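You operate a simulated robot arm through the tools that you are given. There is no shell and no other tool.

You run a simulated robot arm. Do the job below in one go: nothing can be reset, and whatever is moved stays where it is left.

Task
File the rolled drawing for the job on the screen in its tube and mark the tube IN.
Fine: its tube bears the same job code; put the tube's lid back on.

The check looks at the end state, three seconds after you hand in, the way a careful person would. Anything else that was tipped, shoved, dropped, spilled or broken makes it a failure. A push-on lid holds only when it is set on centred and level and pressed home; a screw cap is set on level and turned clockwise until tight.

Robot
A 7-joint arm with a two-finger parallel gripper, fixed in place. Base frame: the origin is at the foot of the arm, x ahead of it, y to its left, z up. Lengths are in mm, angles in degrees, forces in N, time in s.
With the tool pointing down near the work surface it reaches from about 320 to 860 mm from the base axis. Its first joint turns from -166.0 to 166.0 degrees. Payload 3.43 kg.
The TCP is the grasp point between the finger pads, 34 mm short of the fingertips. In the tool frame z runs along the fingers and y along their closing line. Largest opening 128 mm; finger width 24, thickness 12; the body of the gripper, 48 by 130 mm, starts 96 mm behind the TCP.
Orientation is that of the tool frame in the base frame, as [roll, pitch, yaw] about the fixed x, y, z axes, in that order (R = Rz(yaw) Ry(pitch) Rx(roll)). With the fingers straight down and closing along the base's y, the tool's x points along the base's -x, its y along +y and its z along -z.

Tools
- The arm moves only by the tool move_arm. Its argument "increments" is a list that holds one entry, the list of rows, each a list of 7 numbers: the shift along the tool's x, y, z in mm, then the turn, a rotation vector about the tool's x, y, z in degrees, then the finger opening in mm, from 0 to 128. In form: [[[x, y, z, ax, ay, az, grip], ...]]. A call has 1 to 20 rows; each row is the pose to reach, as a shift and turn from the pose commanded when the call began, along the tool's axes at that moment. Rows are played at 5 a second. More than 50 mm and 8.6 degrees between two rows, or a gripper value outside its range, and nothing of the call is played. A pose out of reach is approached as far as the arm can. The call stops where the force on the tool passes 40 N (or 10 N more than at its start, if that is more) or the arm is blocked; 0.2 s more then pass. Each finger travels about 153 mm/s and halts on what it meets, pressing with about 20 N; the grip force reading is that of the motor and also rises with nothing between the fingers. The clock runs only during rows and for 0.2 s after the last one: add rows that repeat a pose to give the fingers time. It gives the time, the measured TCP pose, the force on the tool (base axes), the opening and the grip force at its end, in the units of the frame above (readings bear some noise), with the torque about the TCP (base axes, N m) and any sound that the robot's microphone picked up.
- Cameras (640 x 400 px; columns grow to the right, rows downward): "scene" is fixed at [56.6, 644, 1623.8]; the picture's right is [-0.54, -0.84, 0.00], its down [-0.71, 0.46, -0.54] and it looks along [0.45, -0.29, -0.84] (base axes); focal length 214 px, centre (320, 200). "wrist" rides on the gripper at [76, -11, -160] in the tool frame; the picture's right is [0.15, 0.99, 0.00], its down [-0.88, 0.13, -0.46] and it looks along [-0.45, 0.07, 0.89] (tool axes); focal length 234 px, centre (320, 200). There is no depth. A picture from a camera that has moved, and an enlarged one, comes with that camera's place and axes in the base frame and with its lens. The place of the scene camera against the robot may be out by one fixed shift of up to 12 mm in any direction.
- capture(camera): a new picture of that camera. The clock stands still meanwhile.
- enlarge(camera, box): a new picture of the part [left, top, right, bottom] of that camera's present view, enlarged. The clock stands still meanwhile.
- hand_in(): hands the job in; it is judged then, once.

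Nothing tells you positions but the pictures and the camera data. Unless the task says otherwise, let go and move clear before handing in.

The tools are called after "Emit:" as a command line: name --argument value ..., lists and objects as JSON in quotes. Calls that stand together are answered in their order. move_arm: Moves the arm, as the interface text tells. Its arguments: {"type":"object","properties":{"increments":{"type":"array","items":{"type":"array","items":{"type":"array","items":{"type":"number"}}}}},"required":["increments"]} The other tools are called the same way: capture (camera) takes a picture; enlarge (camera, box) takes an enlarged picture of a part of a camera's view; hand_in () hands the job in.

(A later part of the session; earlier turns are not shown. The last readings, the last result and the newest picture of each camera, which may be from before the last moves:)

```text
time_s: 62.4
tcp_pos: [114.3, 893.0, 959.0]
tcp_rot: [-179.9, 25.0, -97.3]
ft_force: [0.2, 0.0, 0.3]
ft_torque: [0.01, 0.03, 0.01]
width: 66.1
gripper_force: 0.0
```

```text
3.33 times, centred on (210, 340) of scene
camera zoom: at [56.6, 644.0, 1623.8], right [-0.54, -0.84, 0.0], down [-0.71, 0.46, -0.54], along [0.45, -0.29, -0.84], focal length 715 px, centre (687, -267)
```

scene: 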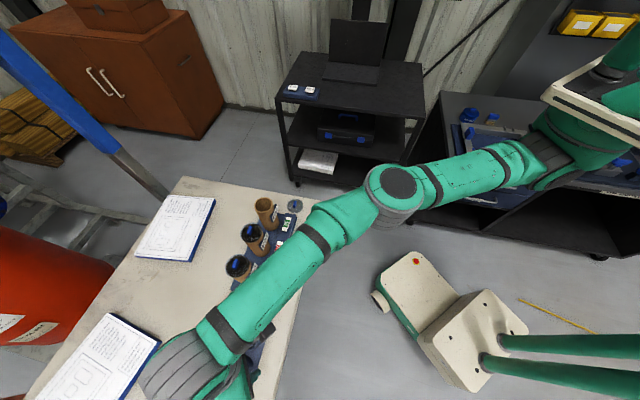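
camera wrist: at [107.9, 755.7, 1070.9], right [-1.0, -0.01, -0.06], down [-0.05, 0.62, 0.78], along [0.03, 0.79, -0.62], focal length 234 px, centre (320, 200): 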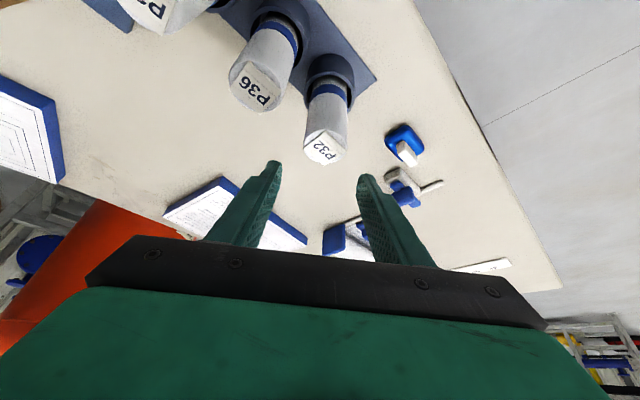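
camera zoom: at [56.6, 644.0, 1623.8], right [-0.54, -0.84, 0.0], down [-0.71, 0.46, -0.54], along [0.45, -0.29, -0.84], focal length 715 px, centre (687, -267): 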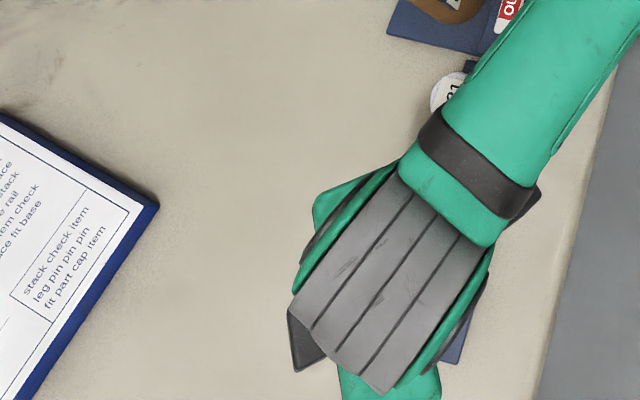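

The tilted pose reaches. The roll axis is about 2 mm off in the closing direction; I'll correct that and descend vertically so the fingertips straddle the top ~27 mm of the roll.

Emit:
move_arm --increments '[[[0, 2.2, 0, 0, 0, 0, 66], [4.2, 2.2, 9.1, 0, 0, 0, 66], [8.4, 2.2, 18.1, 0, 0, 0, 66], [12.7, 2.2, 27.2, 0, 0, 0, 66], [16.9, 2.2, 36.2, 0, 0, 0, 66], [21.1, 2.2, 45.3, 0, 0, 0, 66], [24, 2.2, 51.5, 0, 0, 0, 66], [26.6, 2.2, 57.1, 0, 0, 0, 66], [26.6, 2.2, 57.1, 0, 0, 0, 66]]]'

Emit:
capture --camera "wrist"

Emit:
enlarge --camera "wrist" --box '[230, 100, 410, 260]'

```text
time_s: 64.4
tcp_pos: [109.9, 893.2, 895.9]
tcp_rot: [-179.8, 25.0, -97.1]
ft_force: [0.4, 0.4, -0.7]
ft_torque: [-0.02, -0.02, -0.04]
width: 65.9
gripper_force: 0.0
```

```text
taken
camera wrist: at [103.7, 756.7, 1008.5], right [-1.0, -0.01, -0.06], down [-0.06, 0.62, 0.78], along [0.03, 0.79, -0.62], focal length 234 px, centre (320, 200)
```

wrist: 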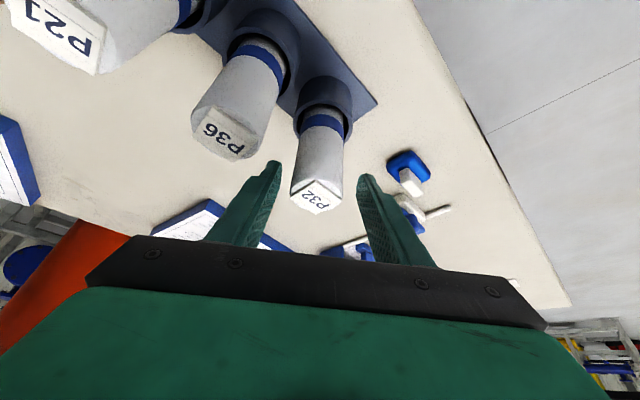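

```text
2.50 times, centred on (320, 180) of wrist
camera zoom: at [103.7, 756.7, 1008.5], right [-1.0, -0.01, -0.06], down [-0.06, 0.62, 0.78], along [0.03, 0.79, -0.62], focal length 585 px, centre (320, 250)
```

zoom: 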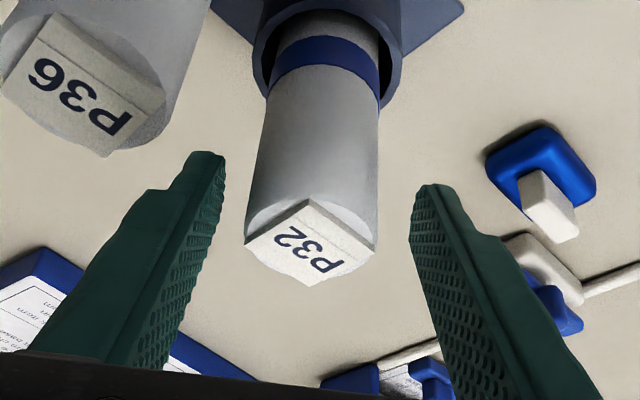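

Aligned. Closing on the roll.

Emit:
move_arm --increments '[[[0, -1, 0, 0, 0, 0, 54], [0, -1, 0, 0, 0, 0, 46], [0, -1, 0, 0, 0, 0, 38], [0, -1, 0, 0, 0, 0, 20], [0, -1, 0, 0, 0, 0, 0], [0, -1, 0, 0, 0, 0, 0]]]'

Emit:
enlarge --camera "wrist" --box '[230, 100, 410, 260]'

```text
time_s: 65.8
tcp_pos: [110.8, 894.6, 896.6]
tcp_rot: [-179.8, 25.0, -97.2]
ft_force: [1.8, 0.5, -0.5]
ft_torque: [-0.03, 0.02, -0.01]
width: 42.4
gripper_force: 20.3
```

```text
2.50 times, centred on (320, 180) of wrist
camera zoom: at [104.5, 757.0, 1008.6], right [-1.0, -0.01, -0.06], down [-0.06, 0.62, 0.78], along [0.03, 0.79, -0.62], focal length 585 px, centre (320, 250)
```

zoom: 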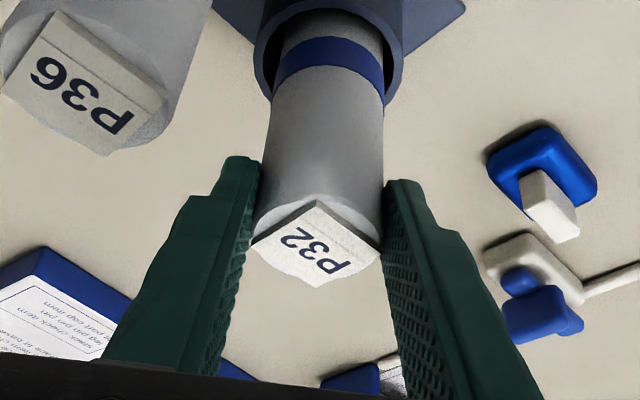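

Gripped at 42.4 mm. Lifting the roll vertically out of its cup.

Emit:
move_arm --increments '[[[-1.7, 0, -3.6, 0, 0, 0, 0], [-4.2, 0, -9.1, 0, 0, 0, 0], [-8.5, 0, -18.1, 0, 0, 0, 0], [-13.5, 0, -29, 0, 0, 0, 0], [-19.4, 0, -41.7, 0, 0, 0, 0], [-25.4, 0, -54.4, 0, 0, 0, 0], [-31.3, 0, -67.1, 0, 0, 0, 0], [-31.3, 0, -67.1, 0, 0, 0, 0]]]'

Emit:
capture --camera "wrist"

Emit:
enlarge --camera "wrist" --box '[200, 60, 420, 240]'

```text
time_s: 67.6
tcp_pos: [110.5, 894.2, 969.8]
tcp_rot: [-179.8, 24.9, -97.3]
ft_force: [-0.3, 0.0, -1.3]
ft_torque: [-0.01, 0.02, -0.05]
width: 42.7
gripper_force: 19.5
```

```text
taken
camera wrist: at [104.7, 757.1, 1082.3], right [-1.0, -0.01, -0.06], down [-0.05, 0.62, 0.78], along [0.03, 0.79, -0.62], focal length 234 px, centre (320, 200)
```

wrist: 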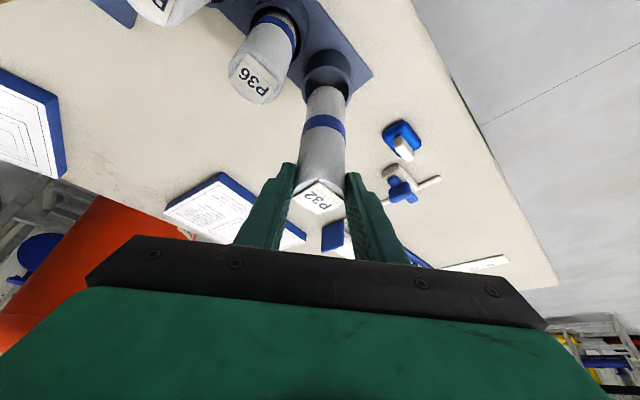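

```text
2.22 times, centred on (310, 150) of wrist
camera zoom: at [104.7, 757.1, 1082.3], right [-1.0, -0.01, -0.06], down [-0.05, 0.62, 0.78], along [0.03, 0.79, -0.62], focal length 520 px, centre (342, 311)
```

zoom: 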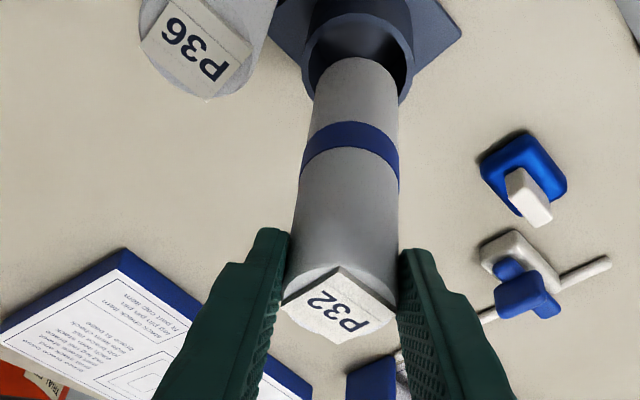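

The roll is at the cup mouth. I'll keep lifting vertically.

Emit:
move_arm --increments '[[[-5, 0, -10.9, 0, 0, 0, 0], [-10, 0, -21.8, 0, 0, 0, 0], [-15.2, 0, -32.6, 0, 0, 0, 0], [-15.2, 0, -32.6, 0, 0, 0, 0]]]'

Emit:
enlarge --camera "wrist" --box '[200, 60, 420, 240]'

Emit:
enlarge --camera "scene" --box '[150, 220, 330, 400]'

```text
time_s: 68.6
tcp_pos: [109.7, 894.1, 1006.4]
tcp_rot: [-179.8, 25.0, -97.1]
ft_force: [0.0, 0.2, -1.4]
ft_torque: [-0.03, 0.05, 0.01]
width: 42.5
gripper_force: 20.5
```

```text
2.22 times, centred on (310, 150) of wrist
camera zoom: at [104.0, 756.6, 1119.3], right [-1.0, -0.01, -0.06], down [-0.06, 0.62, 0.78], along [0.03, 0.79, -0.62], focal length 520 px, centre (342, 311)
```

zoom: 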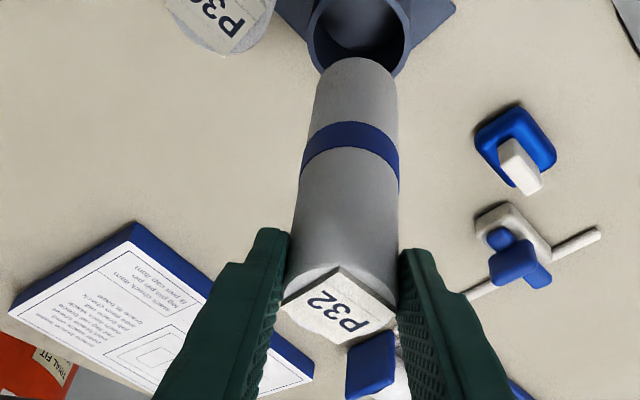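

```text
2.22 times, centred on (240, 310) of scene
camera zoom: at [56.6, 644.0, 1623.8], right [-0.54, -0.84, 0.0], down [-0.71, 0.46, -0.54], along [0.45, -0.29, -0.84], focal length 477 px, centre (498, -44)
```

zoom: 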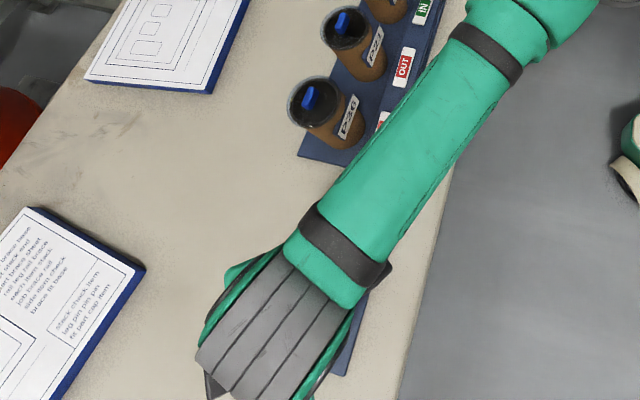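

The roll is free. I'll back inward while rising, so it clears its neighbours, and then check.

Emit:
move_arm --increments '[[[4.8, 0, -13.3, 0, 0, 0, 0], [9.7, 0, -26.6, 0, 0, 0, 0], [14.5, 0, -39.9, 0, 0, 0, 0], [19.3, 0, -53.2, 0, 0, 0, 0], [24.2, 0, -66.4, 0, 0, 0, 0], [29, 0, -79.7, 0, 0, 0, 0], [33.9, 0, -93, 0, 0, 0, 0], [38.7, 0, -106.3, 0, 0, 0, 0], [38.7, 0, -106.3, 0, 0, 0, 0]]]'

Emit:
capture --camera "wrist"

```text
time_s: 70.6
tcp_pos: [99.8, 813.8, 1087.6]
tcp_rot: [-179.8, 25.0, -97.2]
ft_force: [0.5, 0.1, -0.6]
ft_torque: [0.01, 0.01, -0.01]
width: 42.7
gripper_force: 20.2
```

```text
taken
camera wrist: at [94.3, 676.8, 1199.5], right [-1.0, -0.01, -0.06], down [-0.06, 0.62, 0.78], along [0.03, 0.79, -0.62], focal length 234 px, centre (320, 200)
```

wrist: 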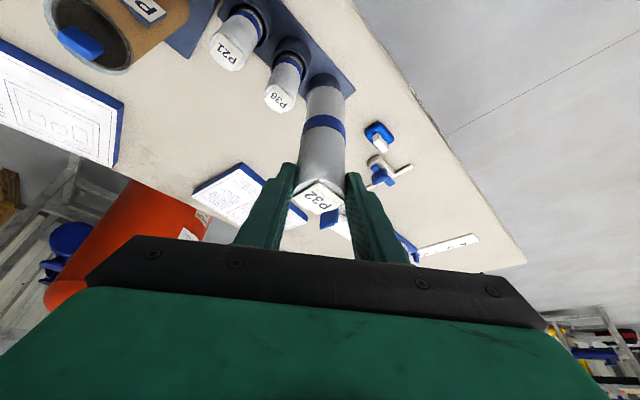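

Roll held firmly and everything else undisturbed. Now I'll swing along the inner side of the rack to in front of tube P32, keeping the roll upright.

Emit:
move_arm --increments '[[[20.3, -30.6, -9.5, 1.31, 0, 2.81, 0], [40.6, -61.3, -19, 2.62, 0, 5.62, 0], [61, -91.9, -28.4, 3.93, 0, 8.43, 0], [81.3, -122.5, -37.9, 5.24, 0, 11.24, 0], [101.6, -153.2, -47.4, 6.55, 0, 14.05, 0], [121.9, -183.8, -56.9, 7.86, 0, 16.86, 0], [142.2, -214.4, -66.3, 9.17, 0, 19.66, 0], [162.5, -245.1, -75.8, 10.48, 0, 22.47, 0], [182.9, -275.7, -85.3, 11.79, 0, 25.28, 0], [203.2, -306.3, -94.8, 13.1, 0, 28.09, 0], [223.5, -337, -104.2, 14.41, 0, 30.9, 0], [243.8, -367.6, -113.7, 15.72, 0, 33.71, 0], [243.8, -367.6, -113.7, 15.72, 0, 33.71, 0]]]'

Emit:
capture --camera "wrist"

Emit:
enlarge --camera "scene" --box '[210, 120, 370, 280]'

```text
time_s: 73.4
tcp_pos: [431.6, 502.2, 1088.8]
tcp_rot: [-179.9, 25.1, -134.4]
ft_force: [0.4, -0.6, -1.7]
ft_torque: [-0.01, 0.01, 0.03]
width: 42.2
gripper_force: 19.6
```

```text
taken
camera wrist: at [345.1, 397.1, 1200.9], right [-0.8, 0.6, -0.06], down [0.33, 0.52, 0.79], along [0.5, 0.61, -0.62], focal length 234 px, centre (320, 200)
```

wrist: 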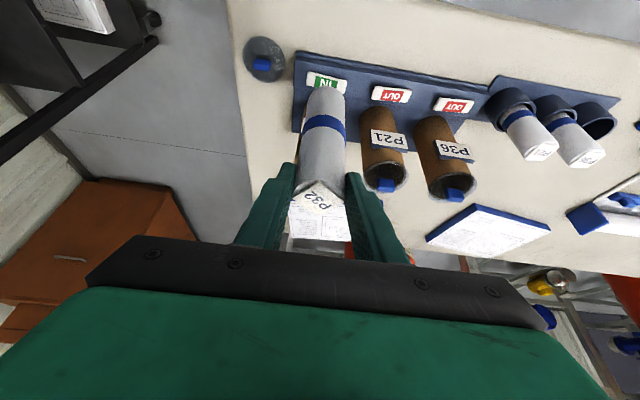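

```text
2.50 times, centred on (290, 200) of scene
camera zoom: at [56.6, 644.0, 1623.8], right [-0.54, -0.84, 0.0], down [-0.71, 0.46, -0.54], along [0.45, -0.29, -0.84], focal length 536 px, centre (395, 200)
```

zoom: 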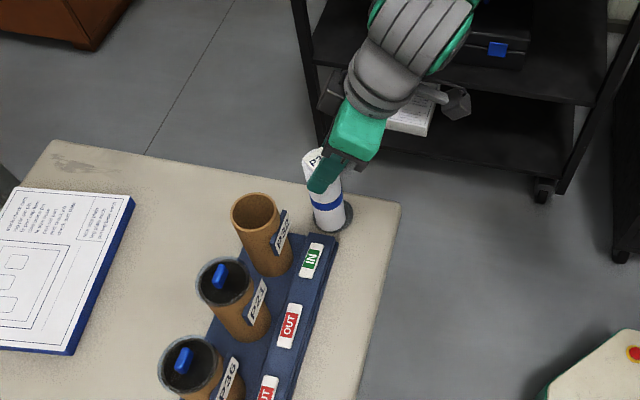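

Now over to tube P32 at the same height (roll bottom ≈945, rim ≈915), then I'll check alignment.

Emit:
move_arm --increments '[[[-30, 0, 14, 0, 0, 0, 0], [-60, 0, 28, 0, 0, 0, 0], [-90, -0.5, 42, 0, 0, 0, 0], [-110, -1, 51.5, 0, 0, 0, 0], [-120.6, -1, 56.5, 0, 0, 0, 0], [-120.6, -1, 56.5, 0, 0, 0, 0]]]'

Emit:
capture --camera "wrist"

Emit:
enlarge --camera "wrist" --box '[230, 60, 410, 220]'

Emit:
enlarge --camera "scene" --box '[220, 150, 320, 250]'

```text
time_s: 74.8
tcp_pos: [522.9, 596.7, 1086.5]
tcp_rot: [180.0, 25.1, -134.2]
ft_force: [0.1, -0.6, -1.5]
ft_torque: [-0.02, -0.01, 0.0]
width: 42.3
gripper_force: 20.0
```

```text
taken
camera wrist: at [435.8, 491.8, 1198.7], right [-0.8, 0.59, -0.06], down [0.33, 0.53, 0.79], along [0.5, 0.61, -0.62], focal length 234 px, centre (320, 200)
```

wrist: 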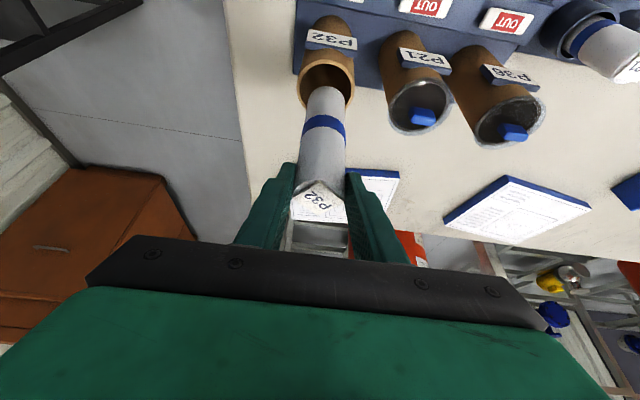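

```text
2.50 times, centred on (320, 140) of wrist
camera zoom: at [435.8, 491.8, 1198.7], right [-0.8, 0.59, -0.06], down [0.33, 0.53, 0.79], along [0.5, 0.61, -0.62], focal length 585 px, centre (320, 350)
```

zoom: 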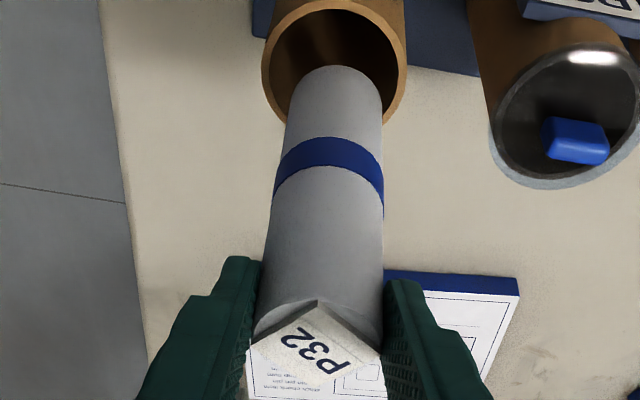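

```text
4.00 times, centred on (270, 200) of scene
camera zoom: at [56.6, 644.0, 1623.8], right [-0.54, -0.84, 0.0], down [-0.71, 0.46, -0.54], along [0.45, -0.29, -0.84], focal length 858 px, centre (520, 200)
```

zoom: 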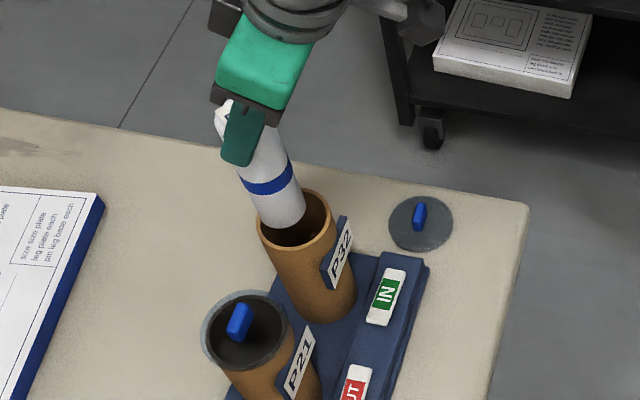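

Emit:
enlarge --camera "scene" --box '[255, 170, 315, 230]'

Emit:
enlarge --camera "wrist" --box '[285, 50, 375, 120]'

```text
6.67 times, centred on (285, 200) of scene
camera zoom: at [56.6, 644.0, 1623.8], right [-0.54, -0.84, 0.0], down [-0.71, 0.46, -0.54], along [0.45, -0.29, -0.84], focal length 1430 px, centre (553, 200)
```

zoom: 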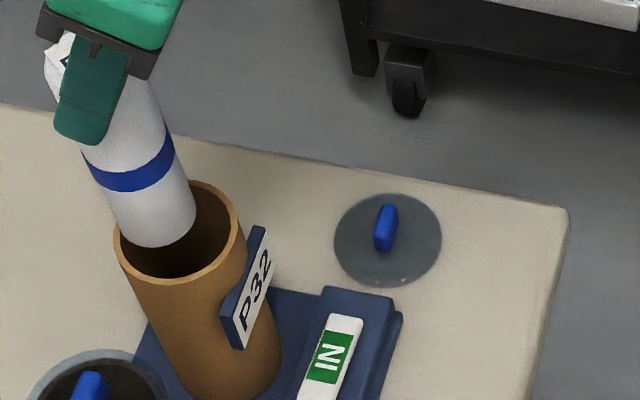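

```text
5.71 times, centred on (330, 85) of wrist
camera zoom: at [435.8, 491.8, 1198.7], right [-0.8, 0.59, -0.06], down [0.33, 0.53, 0.79], along [0.5, 0.61, -0.62], focal length 1338 px, centre (263, 857)
```

zoom: 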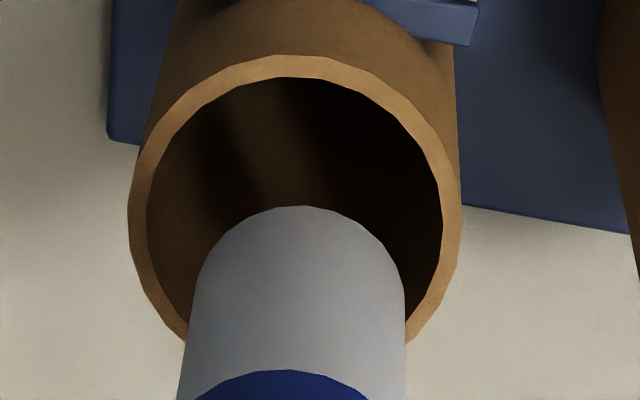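

The roll leans about 3° (bottom outward) in the grip, as both cameras show. I'll pitch back 3° to make it vertical, shift slightly, and re-check.

Emit:
move_arm --increments '[[[1, -1, 0, 0, 1.5, 0, 0], [2, -2, -1, 0, 3, 0, 0], [2, -2, -1, 0, 3, 0, 0]]]'

Emit:
enlarge --camera "wrist" --box '[230, 50, 410, 210]'

Emit:
enlarge --camera "wrist" --box '[285, 50, 375, 120]'

Emit:
enlarge --camera "scene" --box '[250, 165, 310, 225]'

```text
time_s: 75.6
tcp_pos: [525.9, 592.5, 1087.9]
tcp_rot: [-179.9, 22.0, -134.4]
ft_force: [-0.7, 0.6, -0.8]
ft_torque: [0.0, 0.01, -0.01]
width: 42.5
gripper_force: 19.9
```

```text
2.50 times, centred on (320, 130) of wrist
camera zoom: at [443.0, 491.1, 1206.2], right [-0.8, 0.6, -0.06], down [0.36, 0.55, 0.75], along [0.48, 0.58, -0.66], focal length 585 px, centre (320, 375)
```

zoom: 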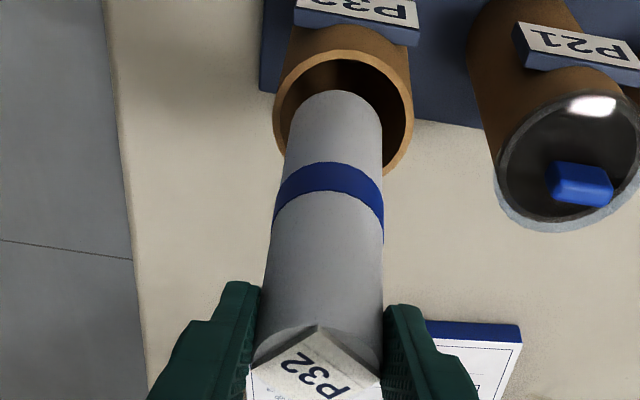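

```text
5.71 times, centred on (330, 85) of wrist
camera zoom: at [443.0, 491.1, 1206.2], right [-0.8, 0.6, -0.06], down [0.36, 0.55, 0.75], along [0.48, 0.58, -0.66], focal length 1338 px, centre (263, 857)
```

zoom: 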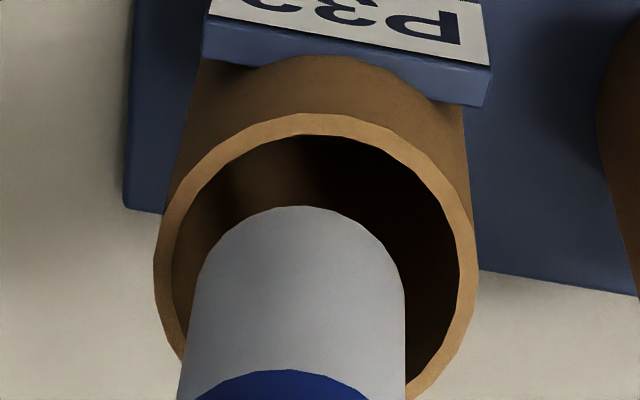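

```text
6.67 times, centred on (280, 195) of scene
camera zoom: at [56.6, 644.0, 1623.8], right [-0.54, -0.84, 0.0], down [-0.71, 0.46, -0.54], along [0.45, -0.29, -0.84], focal length 1430 px, centre (587, 233)
```

zoom: 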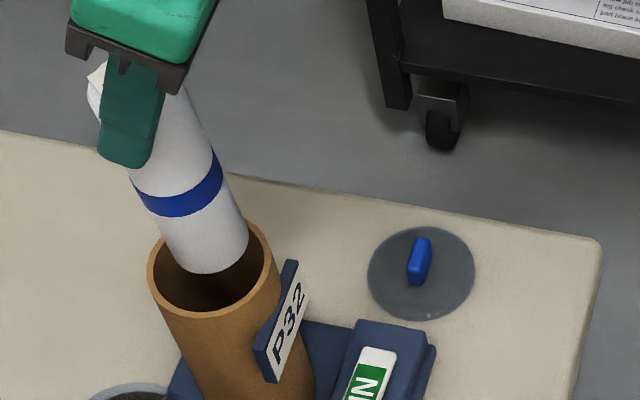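

Lateral offset is now about 6 mm in the row direction; I'll correct it and set the pitch to 23.5°, then look again.

Emit:
move_arm --increments '[[[0, 3, 0, 0, -1.5, 0, 0], [0, 6, 0, 0, -1.5, 0, 0], [0, 6, 0, 0, -1.5, 0, 0], [0, 6, 0, 0, -1.5, 0, 0]]]'

Emit:
enlarge --camera "wrist" --box '[285, 50, 375, 120]'

Emit:
enlarge --camera "scene" --box '[250, 165, 310, 225]'

```text
time_s: 76.6
tcp_pos: [519.7, 597.0, 1087.9]
tcp_rot: [-180.0, 23.6, -134.4]
ft_force: [-0.1, -0.1, -0.8]
ft_torque: [0.02, -0.02, -0.01]
width: 42.6
gripper_force: 19.4
```

```text
5.71 times, centred on (330, 85) of wrist
camera zoom: at [434.9, 493.6, 1203.2], right [-0.8, 0.6, -0.06], down [0.34, 0.54, 0.77], along [0.49, 0.6, -0.64], focal length 1338 px, centre (263, 857)
```

zoom: 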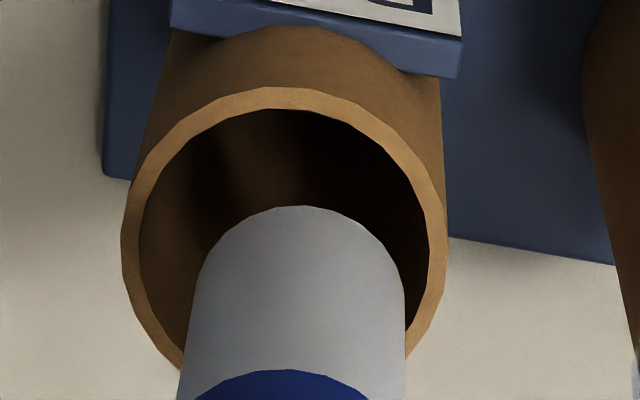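

```text
6.67 times, centred on (280, 195) of scene
camera zoom: at [56.6, 644.0, 1623.8], right [-0.54, -0.84, 0.0], down [-0.71, 0.46, -0.54], along [0.45, -0.29, -0.84], focal length 1430 px, centre (587, 233)
```

zoom: 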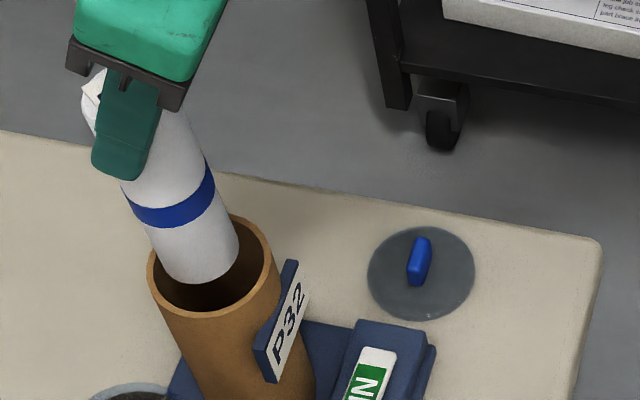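

Nearly aligned. I'll lower 17 mm so the roll end is just above the rim, and check again with less parallax.

Emit:
move_arm --increments '[[[2, -0.5, 4.6, 0, 0, 0, 0], [4, -1, 9.2, 0, 0, 0, 0], [6.8, -1, 15.6, 0, 0, 0, 0], [6.8, -1, 15.6, 0, 0, 0, 0]]]'

Emit:
enlarge --camera "wrist" --box '[285, 50, 375, 120]'

Emit:
enlarge --camera "scene" --box '[250, 165, 310, 225]'

```text
time_s: 77.6
tcp_pos: [523.3, 593.8, 1069.5]
tcp_rot: [-179.9, 23.7, -134.5]
ft_force: [-0.7, -0.4, -1.7]
ft_torque: [-0.06, -0.03, -0.03]
width: 42.6
gripper_force: 20.1
```

```text
5.71 times, centred on (330, 85) of wrist
camera zoom: at [437.0, 490.4, 1185.9], right [-0.8, 0.6, -0.06], down [0.34, 0.54, 0.77], along [0.49, 0.59, -0.64], focal length 1338 px, centre (263, 857)
```

zoom: 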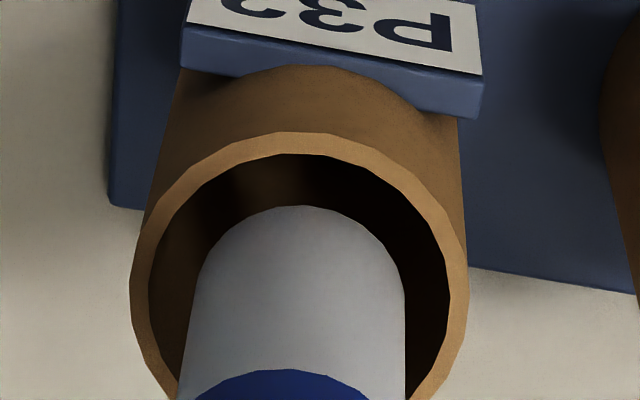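

```text
6.67 times, centred on (280, 195) of scene
camera zoom: at [56.6, 644.0, 1623.8], right [-0.54, -0.84, 0.0], down [-0.71, 0.46, -0.54], along [0.45, -0.29, -0.84], focal length 1430 px, centre (587, 233)
```

zoom: 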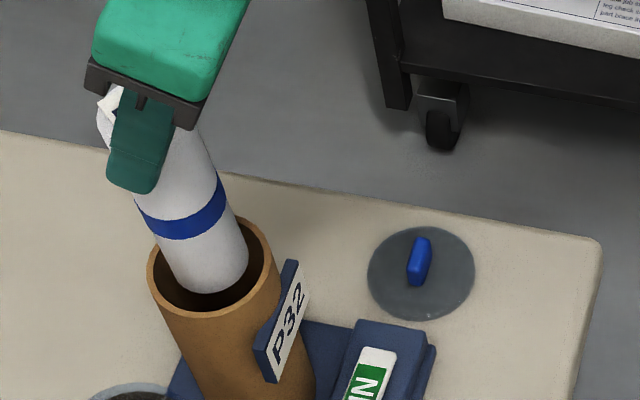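

The roll end is centred in the tube mouth within about 2 mm. Lowering in stages while watching force.

Emit:
move_arm --increments '[[[2, 0, 4.6, 0, 0, 0, 0], [4, 0, 9.2, 0, 0, 0, 0], [6, 0, 13.8, 0, 0, 0, 0], [8, 0, 18.3, 0, 0, 0, 0], [10, 0, 22.9, 0, 0, 0, 0], [10, 0, 22.9, 0, 0, 0, 0]]]'

Emit:
enlarge --camera "wrist" --box '[275, 60, 375, 140]'

Emit:
enlarge --camera "scene" --box '[250, 165, 310, 225]'

```text
time_s: 79.0
tcp_pos: [521.1, 597.1, 1045.6]
tcp_rot: [-179.9, 23.6, -134.3]
ft_force: [-0.1, 0.4, -1.5]
ft_torque: [-0.02, -0.06, -0.03]
width: 42.5
gripper_force: 19.9
```

```text
5.00 times, centred on (325, 100) of wrist
camera zoom: at [436.2, 493.9, 1161.3], right [-0.8, 0.6, -0.06], down [0.34, 0.54, 0.77], along [0.49, 0.6, -0.64], focal length 1171 px, centre (295, 700)
```

zoom: 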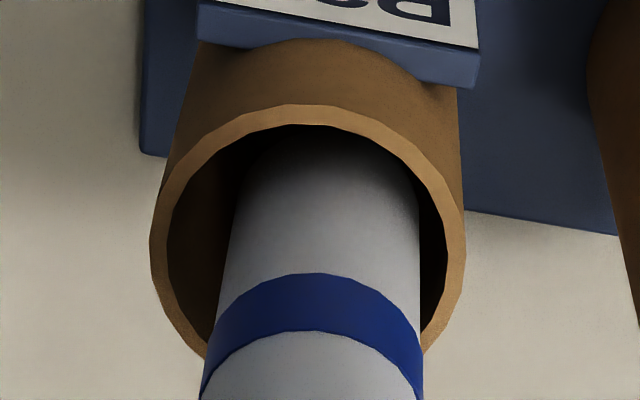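

```text
6.67 times, centred on (280, 195) of scene
camera zoom: at [56.6, 644.0, 1623.8], right [-0.54, -0.84, 0.0], down [-0.71, 0.46, -0.54], along [0.45, -0.29, -0.84], focal length 1430 px, centre (587, 233)
```

zoom: 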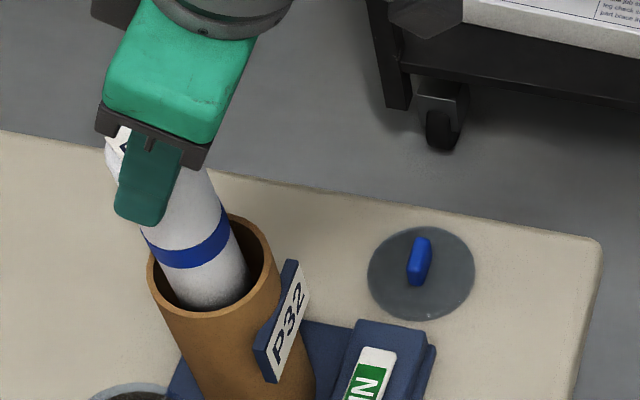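

The roll is entering the bore but sits ~4 mm toward the P21 side; I'll correct and continue down.

Emit:
move_arm --increments '[[[0, -2, 0, 0, 0, 0, 0], [0, -4, 0, 0, 0, 0, 0], [0, -4, 0, 0, 0, 0, 0], [0, -4, 0, 0, 0, 0, 0]]]'

Emit:
enlarge --camera "wrist" --box '[275, 60, 375, 140]'

```text
time_s: 80.0
tcp_pos: [523.8, 592.7, 1047.7]
tcp_rot: [-179.9, 23.6, -134.4]
ft_force: [0.2, 0.0, -0.9]
ft_torque: [-0.04, 0.06, 0.04]
width: 42.3
gripper_force: 20.2
```

```text
5.00 times, centred on (325, 100) of wrist
camera zoom: at [438.7, 489.9, 1162.0], right [-0.8, 0.6, -0.06], down [0.34, 0.54, 0.77], along [0.49, 0.59, -0.64], focal length 1171 px, centre (295, 700)
```

zoom: 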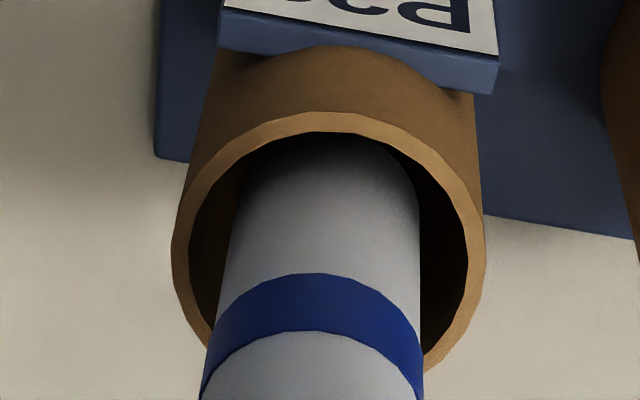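

Centred now. Continuing down 30 mm.

Emit:
move_arm --increments '[[[2, 0, 4.6, 0, 0, 0, 0], [4, 0, 9.2, 0, 0, 0, 0], [6, 0, 13.8, 0, 0, 0, 0], [8, 0, 18.3, 0, 0, 0, 0], [10, 0, 22.9, 0, 0, 0, 0], [12, 0, 27.5, 0, 0, 0, 0], [12, 0, 27.5, 0, 0, 0, 0]]]'

Emit:
enlarge --camera "wrist" --box '[270, 70, 390, 170]'

Emit:
enlarge --camera "scene" --box '[250, 165, 310, 225]'

```text
time_s: 81.6
tcp_pos: [524.8, 592.9, 1014.1]
tcp_rot: [-179.8, 23.6, -134.3]
ft_force: [-0.3, -0.8, -0.4]
ft_torque: [-0.03, 0.02, 0.0]
width: 42.3
gripper_force: 20.1
```

```text
4.00 times, centred on (330, 120) of wrist
camera zoom: at [439.3, 489.7, 1130.8], right [-0.8, 0.6, -0.06], down [0.34, 0.54, 0.77], along [0.49, 0.59, -0.64], focal length 937 px, centre (280, 520)
```

zoom: 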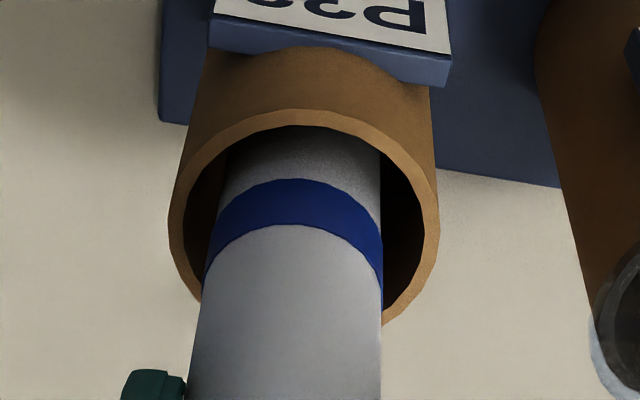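

```text
6.67 times, centred on (280, 195) of scene
camera zoom: at [56.6, 644.0, 1623.8], right [-0.54, -0.84, 0.0], down [-0.71, 0.46, -0.54], along [0.45, -0.29, -0.84], focal length 1430 px, centre (587, 233)
```

zoom: 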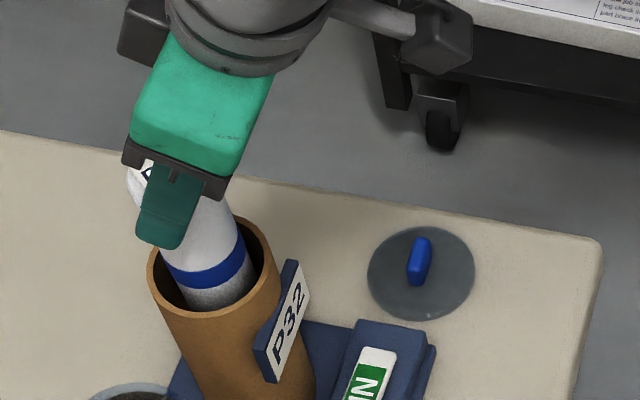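

Emit:
move_arm --increments '[[[2, 1, 4.6, 0, 0, 0, 0], [4, 1.5, 9.2, 0, 0, 0, 0], [6, 1.5, 13.8, 0, 0, 0, 0], [8, 1.5, 18.3, 0, 0, 0, 0], [10, 1.5, 22.9, 0, 0, 0, 0], [12, 1.5, 27.5, 0, 0, 0, 0], [14, 1.5, 32.1, 0, 0, 0, 0], [14, 1.5, 32.1, 0, 0, 0, 0]]]'

Emit:
enlarge --camera "wrist" --box '[260, 90, 390, 200]'

Emit:
enlarge --camera "scene" --box '[250, 165, 310, 225]'

```text
time_s: 83.4
tcp_pos: [522.7, 595.1, 980.0]
tcp_rot: [-179.8, 23.5, -134.2]
ft_force: [-0.5, 0.1, -2.0]
ft_torque: [-0.03, -0.02, -0.02]
width: 42.6
gripper_force: 19.5
```

```text
3.64 times, centred on (325, 145) of wrist
camera zoom: at [437.8, 491.5, 1096.1], right [-0.8, 0.6, -0.06], down [0.34, 0.54, 0.77], along [0.49, 0.6, -0.64], focal length 852 px, centre (302, 400)
```

zoom: 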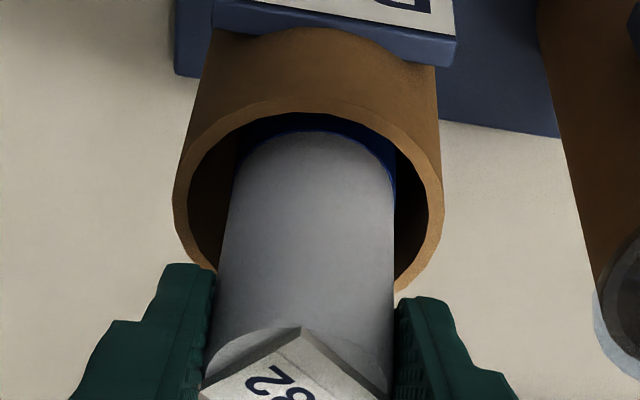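

```text
6.67 times, centred on (280, 195) of scene
camera zoom: at [56.6, 644.0, 1623.8], right [-0.54, -0.84, 0.0], down [-0.71, 0.46, -0.54], along [0.45, -0.29, -0.84], focal length 1430 px, centre (587, 233)
```

zoom: 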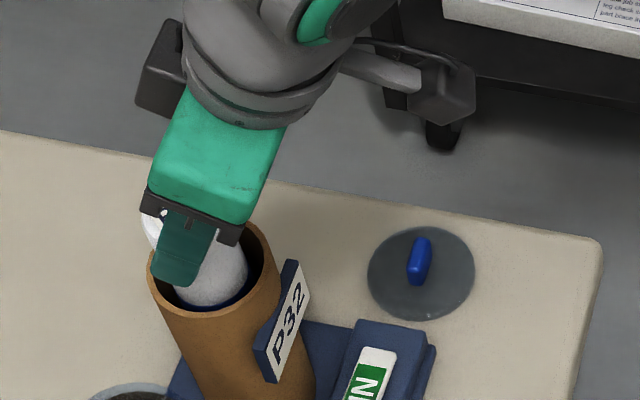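

Fingertips are ~29 mm above the rim. Down another 20 mm, then release so the roll slides down inside.

Emit:
move_arm --increments '[[[2, 0, 4.6, 0, 0, 0, 0], [4, 0, 9.2, 0, 0, 0, 0], [6, 0, 13.8, 0, 0, 0, 0], [8, 0, 18.3, 0, 0, 0, 0], [8, 0, 18.3, 0, 0, 0, 0]]]'

Emit:
enlarge --camera "wrist" --box '[250, 90, 400, 220]'

Emit:
enlarge --camera "scene" --box '[250, 165, 310, 225]'

```text
time_s: 84.6
tcp_pos: [522.1, 595.1, 960.8]
tcp_rot: [-179.9, 23.6, -134.3]
ft_force: [-0.3, -0.1, -1.5]
ft_torque: [0.01, -0.03, 0.0]
width: 42.2
gripper_force: 20.1
```

```text
3.08 times, centred on (325, 155) of wrist
camera zoom: at [437.7, 491.7, 1076.3], right [-0.8, 0.6, -0.06], down [0.34, 0.54, 0.77], along [0.49, 0.59, -0.64], focal length 720 px, centre (305, 338)
```

zoom: 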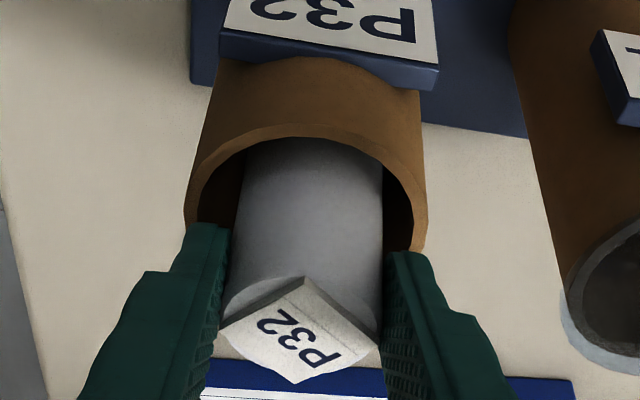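

```text
6.67 times, centred on (280, 195) of scene
camera zoom: at [56.6, 644.0, 1623.8], right [-0.54, -0.84, 0.0], down [-0.71, 0.46, -0.54], along [0.45, -0.29, -0.84], focal length 1430 px, centre (587, 233)
```

zoom: 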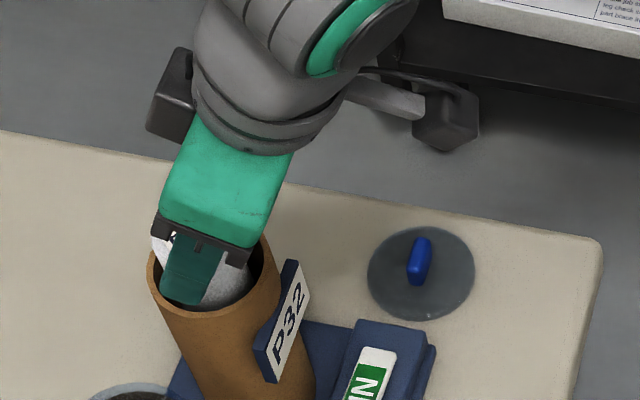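

Releasing the roll.

Emit:
move_arm --increments '[[[0, 0, 0, 0, 0, 0, 46], [0, 0, 0, 0, 0, 0, 54], [0, 0, 0, 0, 0, 0, 64], [0, 0, 0, 0, 0, 0, 64], [0, 0, 0, 0, 0, 0, 64]]]'

Emit:
enlarge --camera "wrist" --box '[250, 90, 400, 220]'

Emit:
enlarge --camera "scene" --box '[250, 165, 310, 225]'

```text
time_s: 85.8
tcp_pos: [519.3, 597.6, 959.9]
tcp_rot: [-179.9, 23.5, -134.1]
ft_force: [-0.7, -0.3, -0.5]
ft_torque: [-0.03, -0.04, 0.03]
width: 64.1
gripper_force: 0.0
```

```text
3.08 times, centred on (325, 155) of wrist
camera zoom: at [434.8, 493.7, 1076.4], right [-0.8, 0.59, -0.06], down [0.34, 0.54, 0.77], along [0.49, 0.6, -0.64], focal length 720 px, centre (305, 338)
```

zoom: 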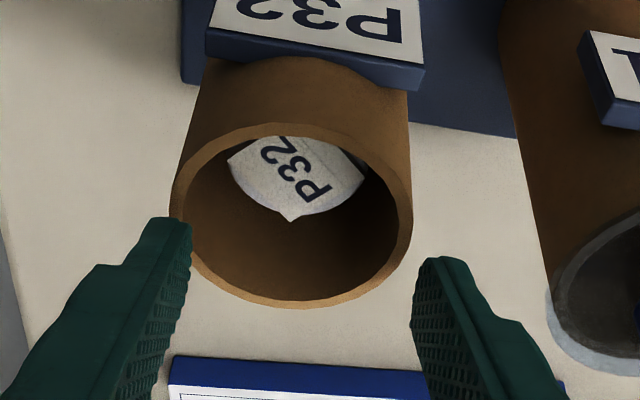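

```text
6.67 times, centred on (280, 195) of scene
camera zoom: at [56.6, 644.0, 1623.8], right [-0.54, -0.84, 0.0], down [-0.71, 0.46, -0.54], along [0.45, -0.29, -0.84], focal length 1430 px, centre (587, 233)
```

zoom: 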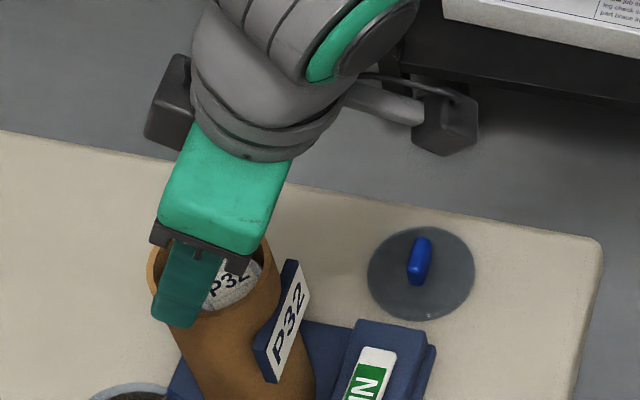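

The roll is fully inside the tube. I'll rise vertically, level the tool, and go back for the lid.

Emit:
move_arm --increments '[[[-6, 0, -13.8, 0, 0, 0, 64], [-16, 0, -36.7, 0, 0, 0, 64], [-28, 0, -64.2, 0, 0, 0, 64], [-40, 0, -91.7, 0, 0, 0, 64], [-40, 0, -91.7, 0, 0, 0, 64]]]'

Emit:
move_arm --increments '[[[0, 0, 0, 0, 6, 0, 64], [0, 0, 0, 0, 12, 0, 64], [0, 0, 0, 0, 18, 0, 64], [0, 0, 0, 0, 23.6, 0, 64], [0, 0, 0, 0, 23.6, 0, 64]]]'

Emit:
capture --camera "wrist"

Emit:
enlarge --camera "wrist" --box '[260, 90, 400, 220]'

```text
time_s: 87.0
tcp_pos: [522.3, 595.9, 1060.6]
tcp_rot: [-179.9, 23.6, -134.4]
ft_force: [0.1, 0.1, 0.9]
ft_torque: [-0.02, -0.01, 0.04]
width: 64.0
gripper_force: 0.1
```

```text
time_s: 88.2
tcp_pos: [522.1, 595.5, 1061.0]
tcp_rot: [-179.9, 0.0, -134.3]
ft_force: [-0.2, -0.3, 0.5]
ft_torque: [0.01, 0.0, 0.03]
width: 64.2
gripper_force: 0.2
```

```text
taken
camera wrist: at [477.6, 532.9, 1220.1], right [-0.81, 0.59, 0.0], down [0.52, 0.72, 0.45], along [0.27, 0.37, -0.89], focal length 234 px, centre (320, 200)
```

wrist: 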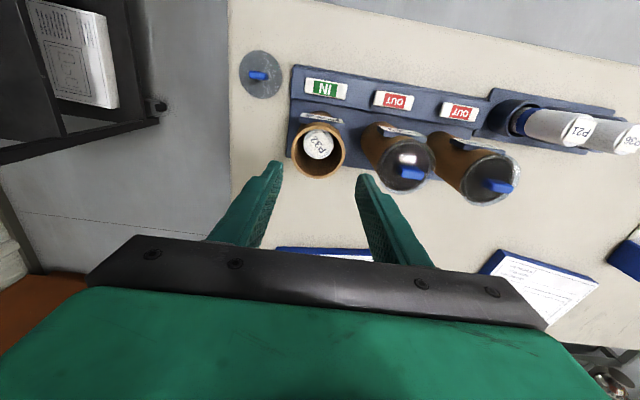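

```text
3.08 times, centred on (330, 155) of wrist
camera zoom: at [477.6, 532.9, 1220.1], right [-0.81, 0.59, 0.0], down [0.52, 0.72, 0.45], along [0.27, 0.37, -0.89], focal length 720 px, centre (289, 338)
```

zoom: 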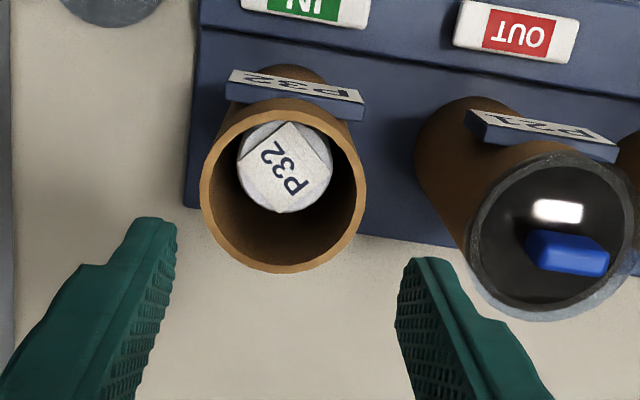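

The P32 roll sits inside, below the rim. Now back to the lid on the table.

Emit:
move_arm --increments '[[[17, -30, 0, 0, 0, 0, 60], [35, -59, 0, 0, 0, 0, 60], [53, -89, 0, 0, 0, 0, 60], [70.5, -118.2, 0, 0, 0, 0, 60], [70.5, -118.2, 45, 0, 0, 0, 60], [70.5, -118.2, 90, 0, 0, 0, 60], [70.5, -118.2, 135, 0, 0, 0, 60], [70.5, -118.2, 180, 0, 0, 0, 60], [70.5, -118.2, 215, 0, 0, 0, 60], [70.5, -118.2, 230, 0, 0, 0, 60], [70.5, -118.2, 230, 0, 0, 0, 60], [70.5, -118.2, 230, 0, 0, 0, 60]]]'

Emit:
capture --camera "wrist"

Emit:
enlarge --camera "wrist" --box '[250, 110, 390, 220]'

```text
time_s: 90.8
tcp_pos: [557.4, 462.6, 831.8]
tcp_rot: [-179.9, 0.1, -134.5]
ft_force: [0.1, 0.3, -0.5]
ft_torque: [-0.04, 0.02, 0.01]
width: 60.1
gripper_force: 0.0
```

```text
taken
camera wrist: at [512.7, 400.0, 990.4], right [-0.81, 0.59, 0.0], down [0.52, 0.72, 0.46], along [0.27, 0.37, -0.89], focal length 234 px, centre (320, 200)
```

wrist: 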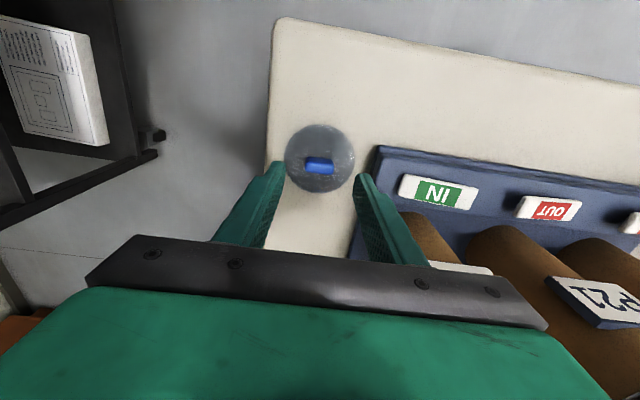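

```text
3.64 times, centred on (320, 165) of wrist
camera zoom: at [512.7, 400.0, 990.4], right [-0.81, 0.59, 0.0], down [0.52, 0.72, 0.46], along [0.27, 0.37, -0.89], focal length 852 px, centre (320, 327)
```

zoom: 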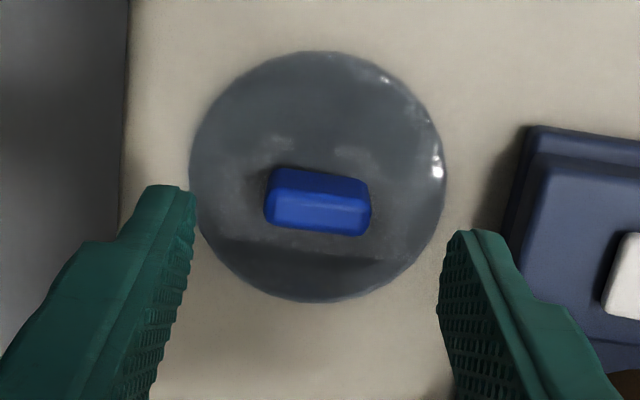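

Emit:
move_arm --increments '[[[-1.5, 0, 12, 0, 0, 0, 60], [-1.5, 0, 24, 0, 0, 0, 60], [-1.5, 0, 36, 0, 0, 0, 60], [-1.5, 0, 44, 0, 0, 0, 60], [-1.5, 0, 48, 0, 0, 0, 60], [-1.5, 0, 48, 0, 0, 0, 60]]]'

Emit:
enlarge --camera "wrist" --box '[250, 110, 390, 220]'

```text
time_s: 92.2
tcp_pos: [558.6, 461.7, 781.7]
tcp_rot: [-179.9, 0.0, -134.4]
ft_force: [0.9, -0.2, -0.3]
ft_torque: [-0.01, -0.01, -0.03]
width: 60.2
gripper_force: 0.1
```

```text
3.64 times, centred on (320, 165) of wrist
camera zoom: at [514.0, 399.3, 942.0], right [-0.81, 0.59, 0.0], down [0.52, 0.72, 0.45], along [0.27, 0.37, -0.89], focal length 852 px, centre (320, 327)
```

zoom: 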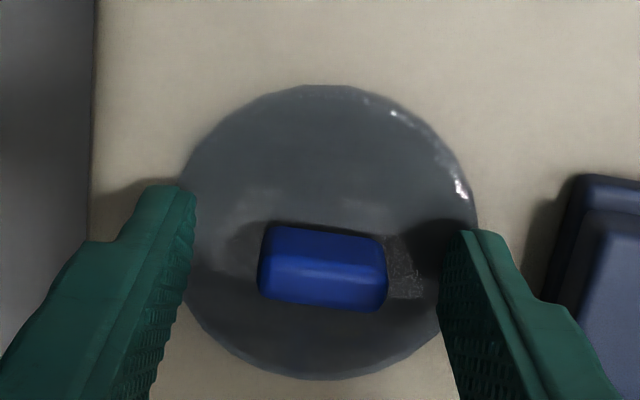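

Nearly identical to the release view. A small correction, then close on the tab.

Emit:
move_arm --increments '[[[-0.8, 0.6, 0, 0, 0, 0, 60], [-0.8, 0.6, 0, 0, 0, 0, 36], [-0.8, 0.6, 0, 0, 0, 0, 25], [-0.8, 0.6, 0, 0, 0, 0, 10], [-0.8, 0.6, 0, 0, 0, 0, 0], [-0.8, 0.6, 0, 0, 0, 0, 0]]]'

Emit:
enlarge --camera "wrist" --box '[250, 110, 390, 220]'

```text
time_s: 93.6
tcp_pos: [560.2, 462.3, 782.9]
tcp_rot: [-179.9, 0.1, -134.4]
ft_force: [-0.5, 0.6, 1.3]
ft_torque: [0.01, 0.02, -0.01]
width: 28.9
gripper_force: 20.0
```

```text
3.64 times, centred on (320, 165) of wrist
camera zoom: at [514.4, 400.3, 941.9], right [-0.81, 0.59, 0.0], down [0.52, 0.72, 0.46], along [0.27, 0.37, -0.89], focal length 852 px, centre (320, 327)
```

zoom: 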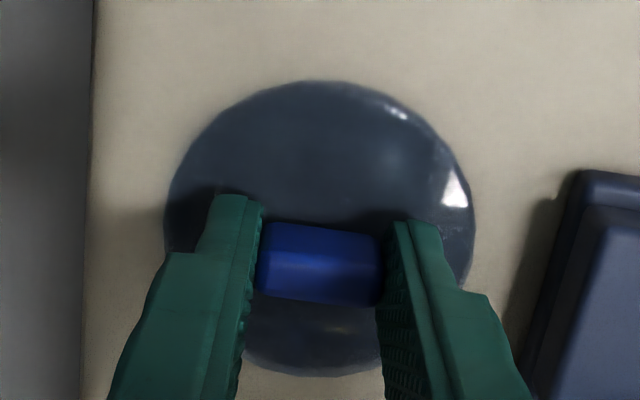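

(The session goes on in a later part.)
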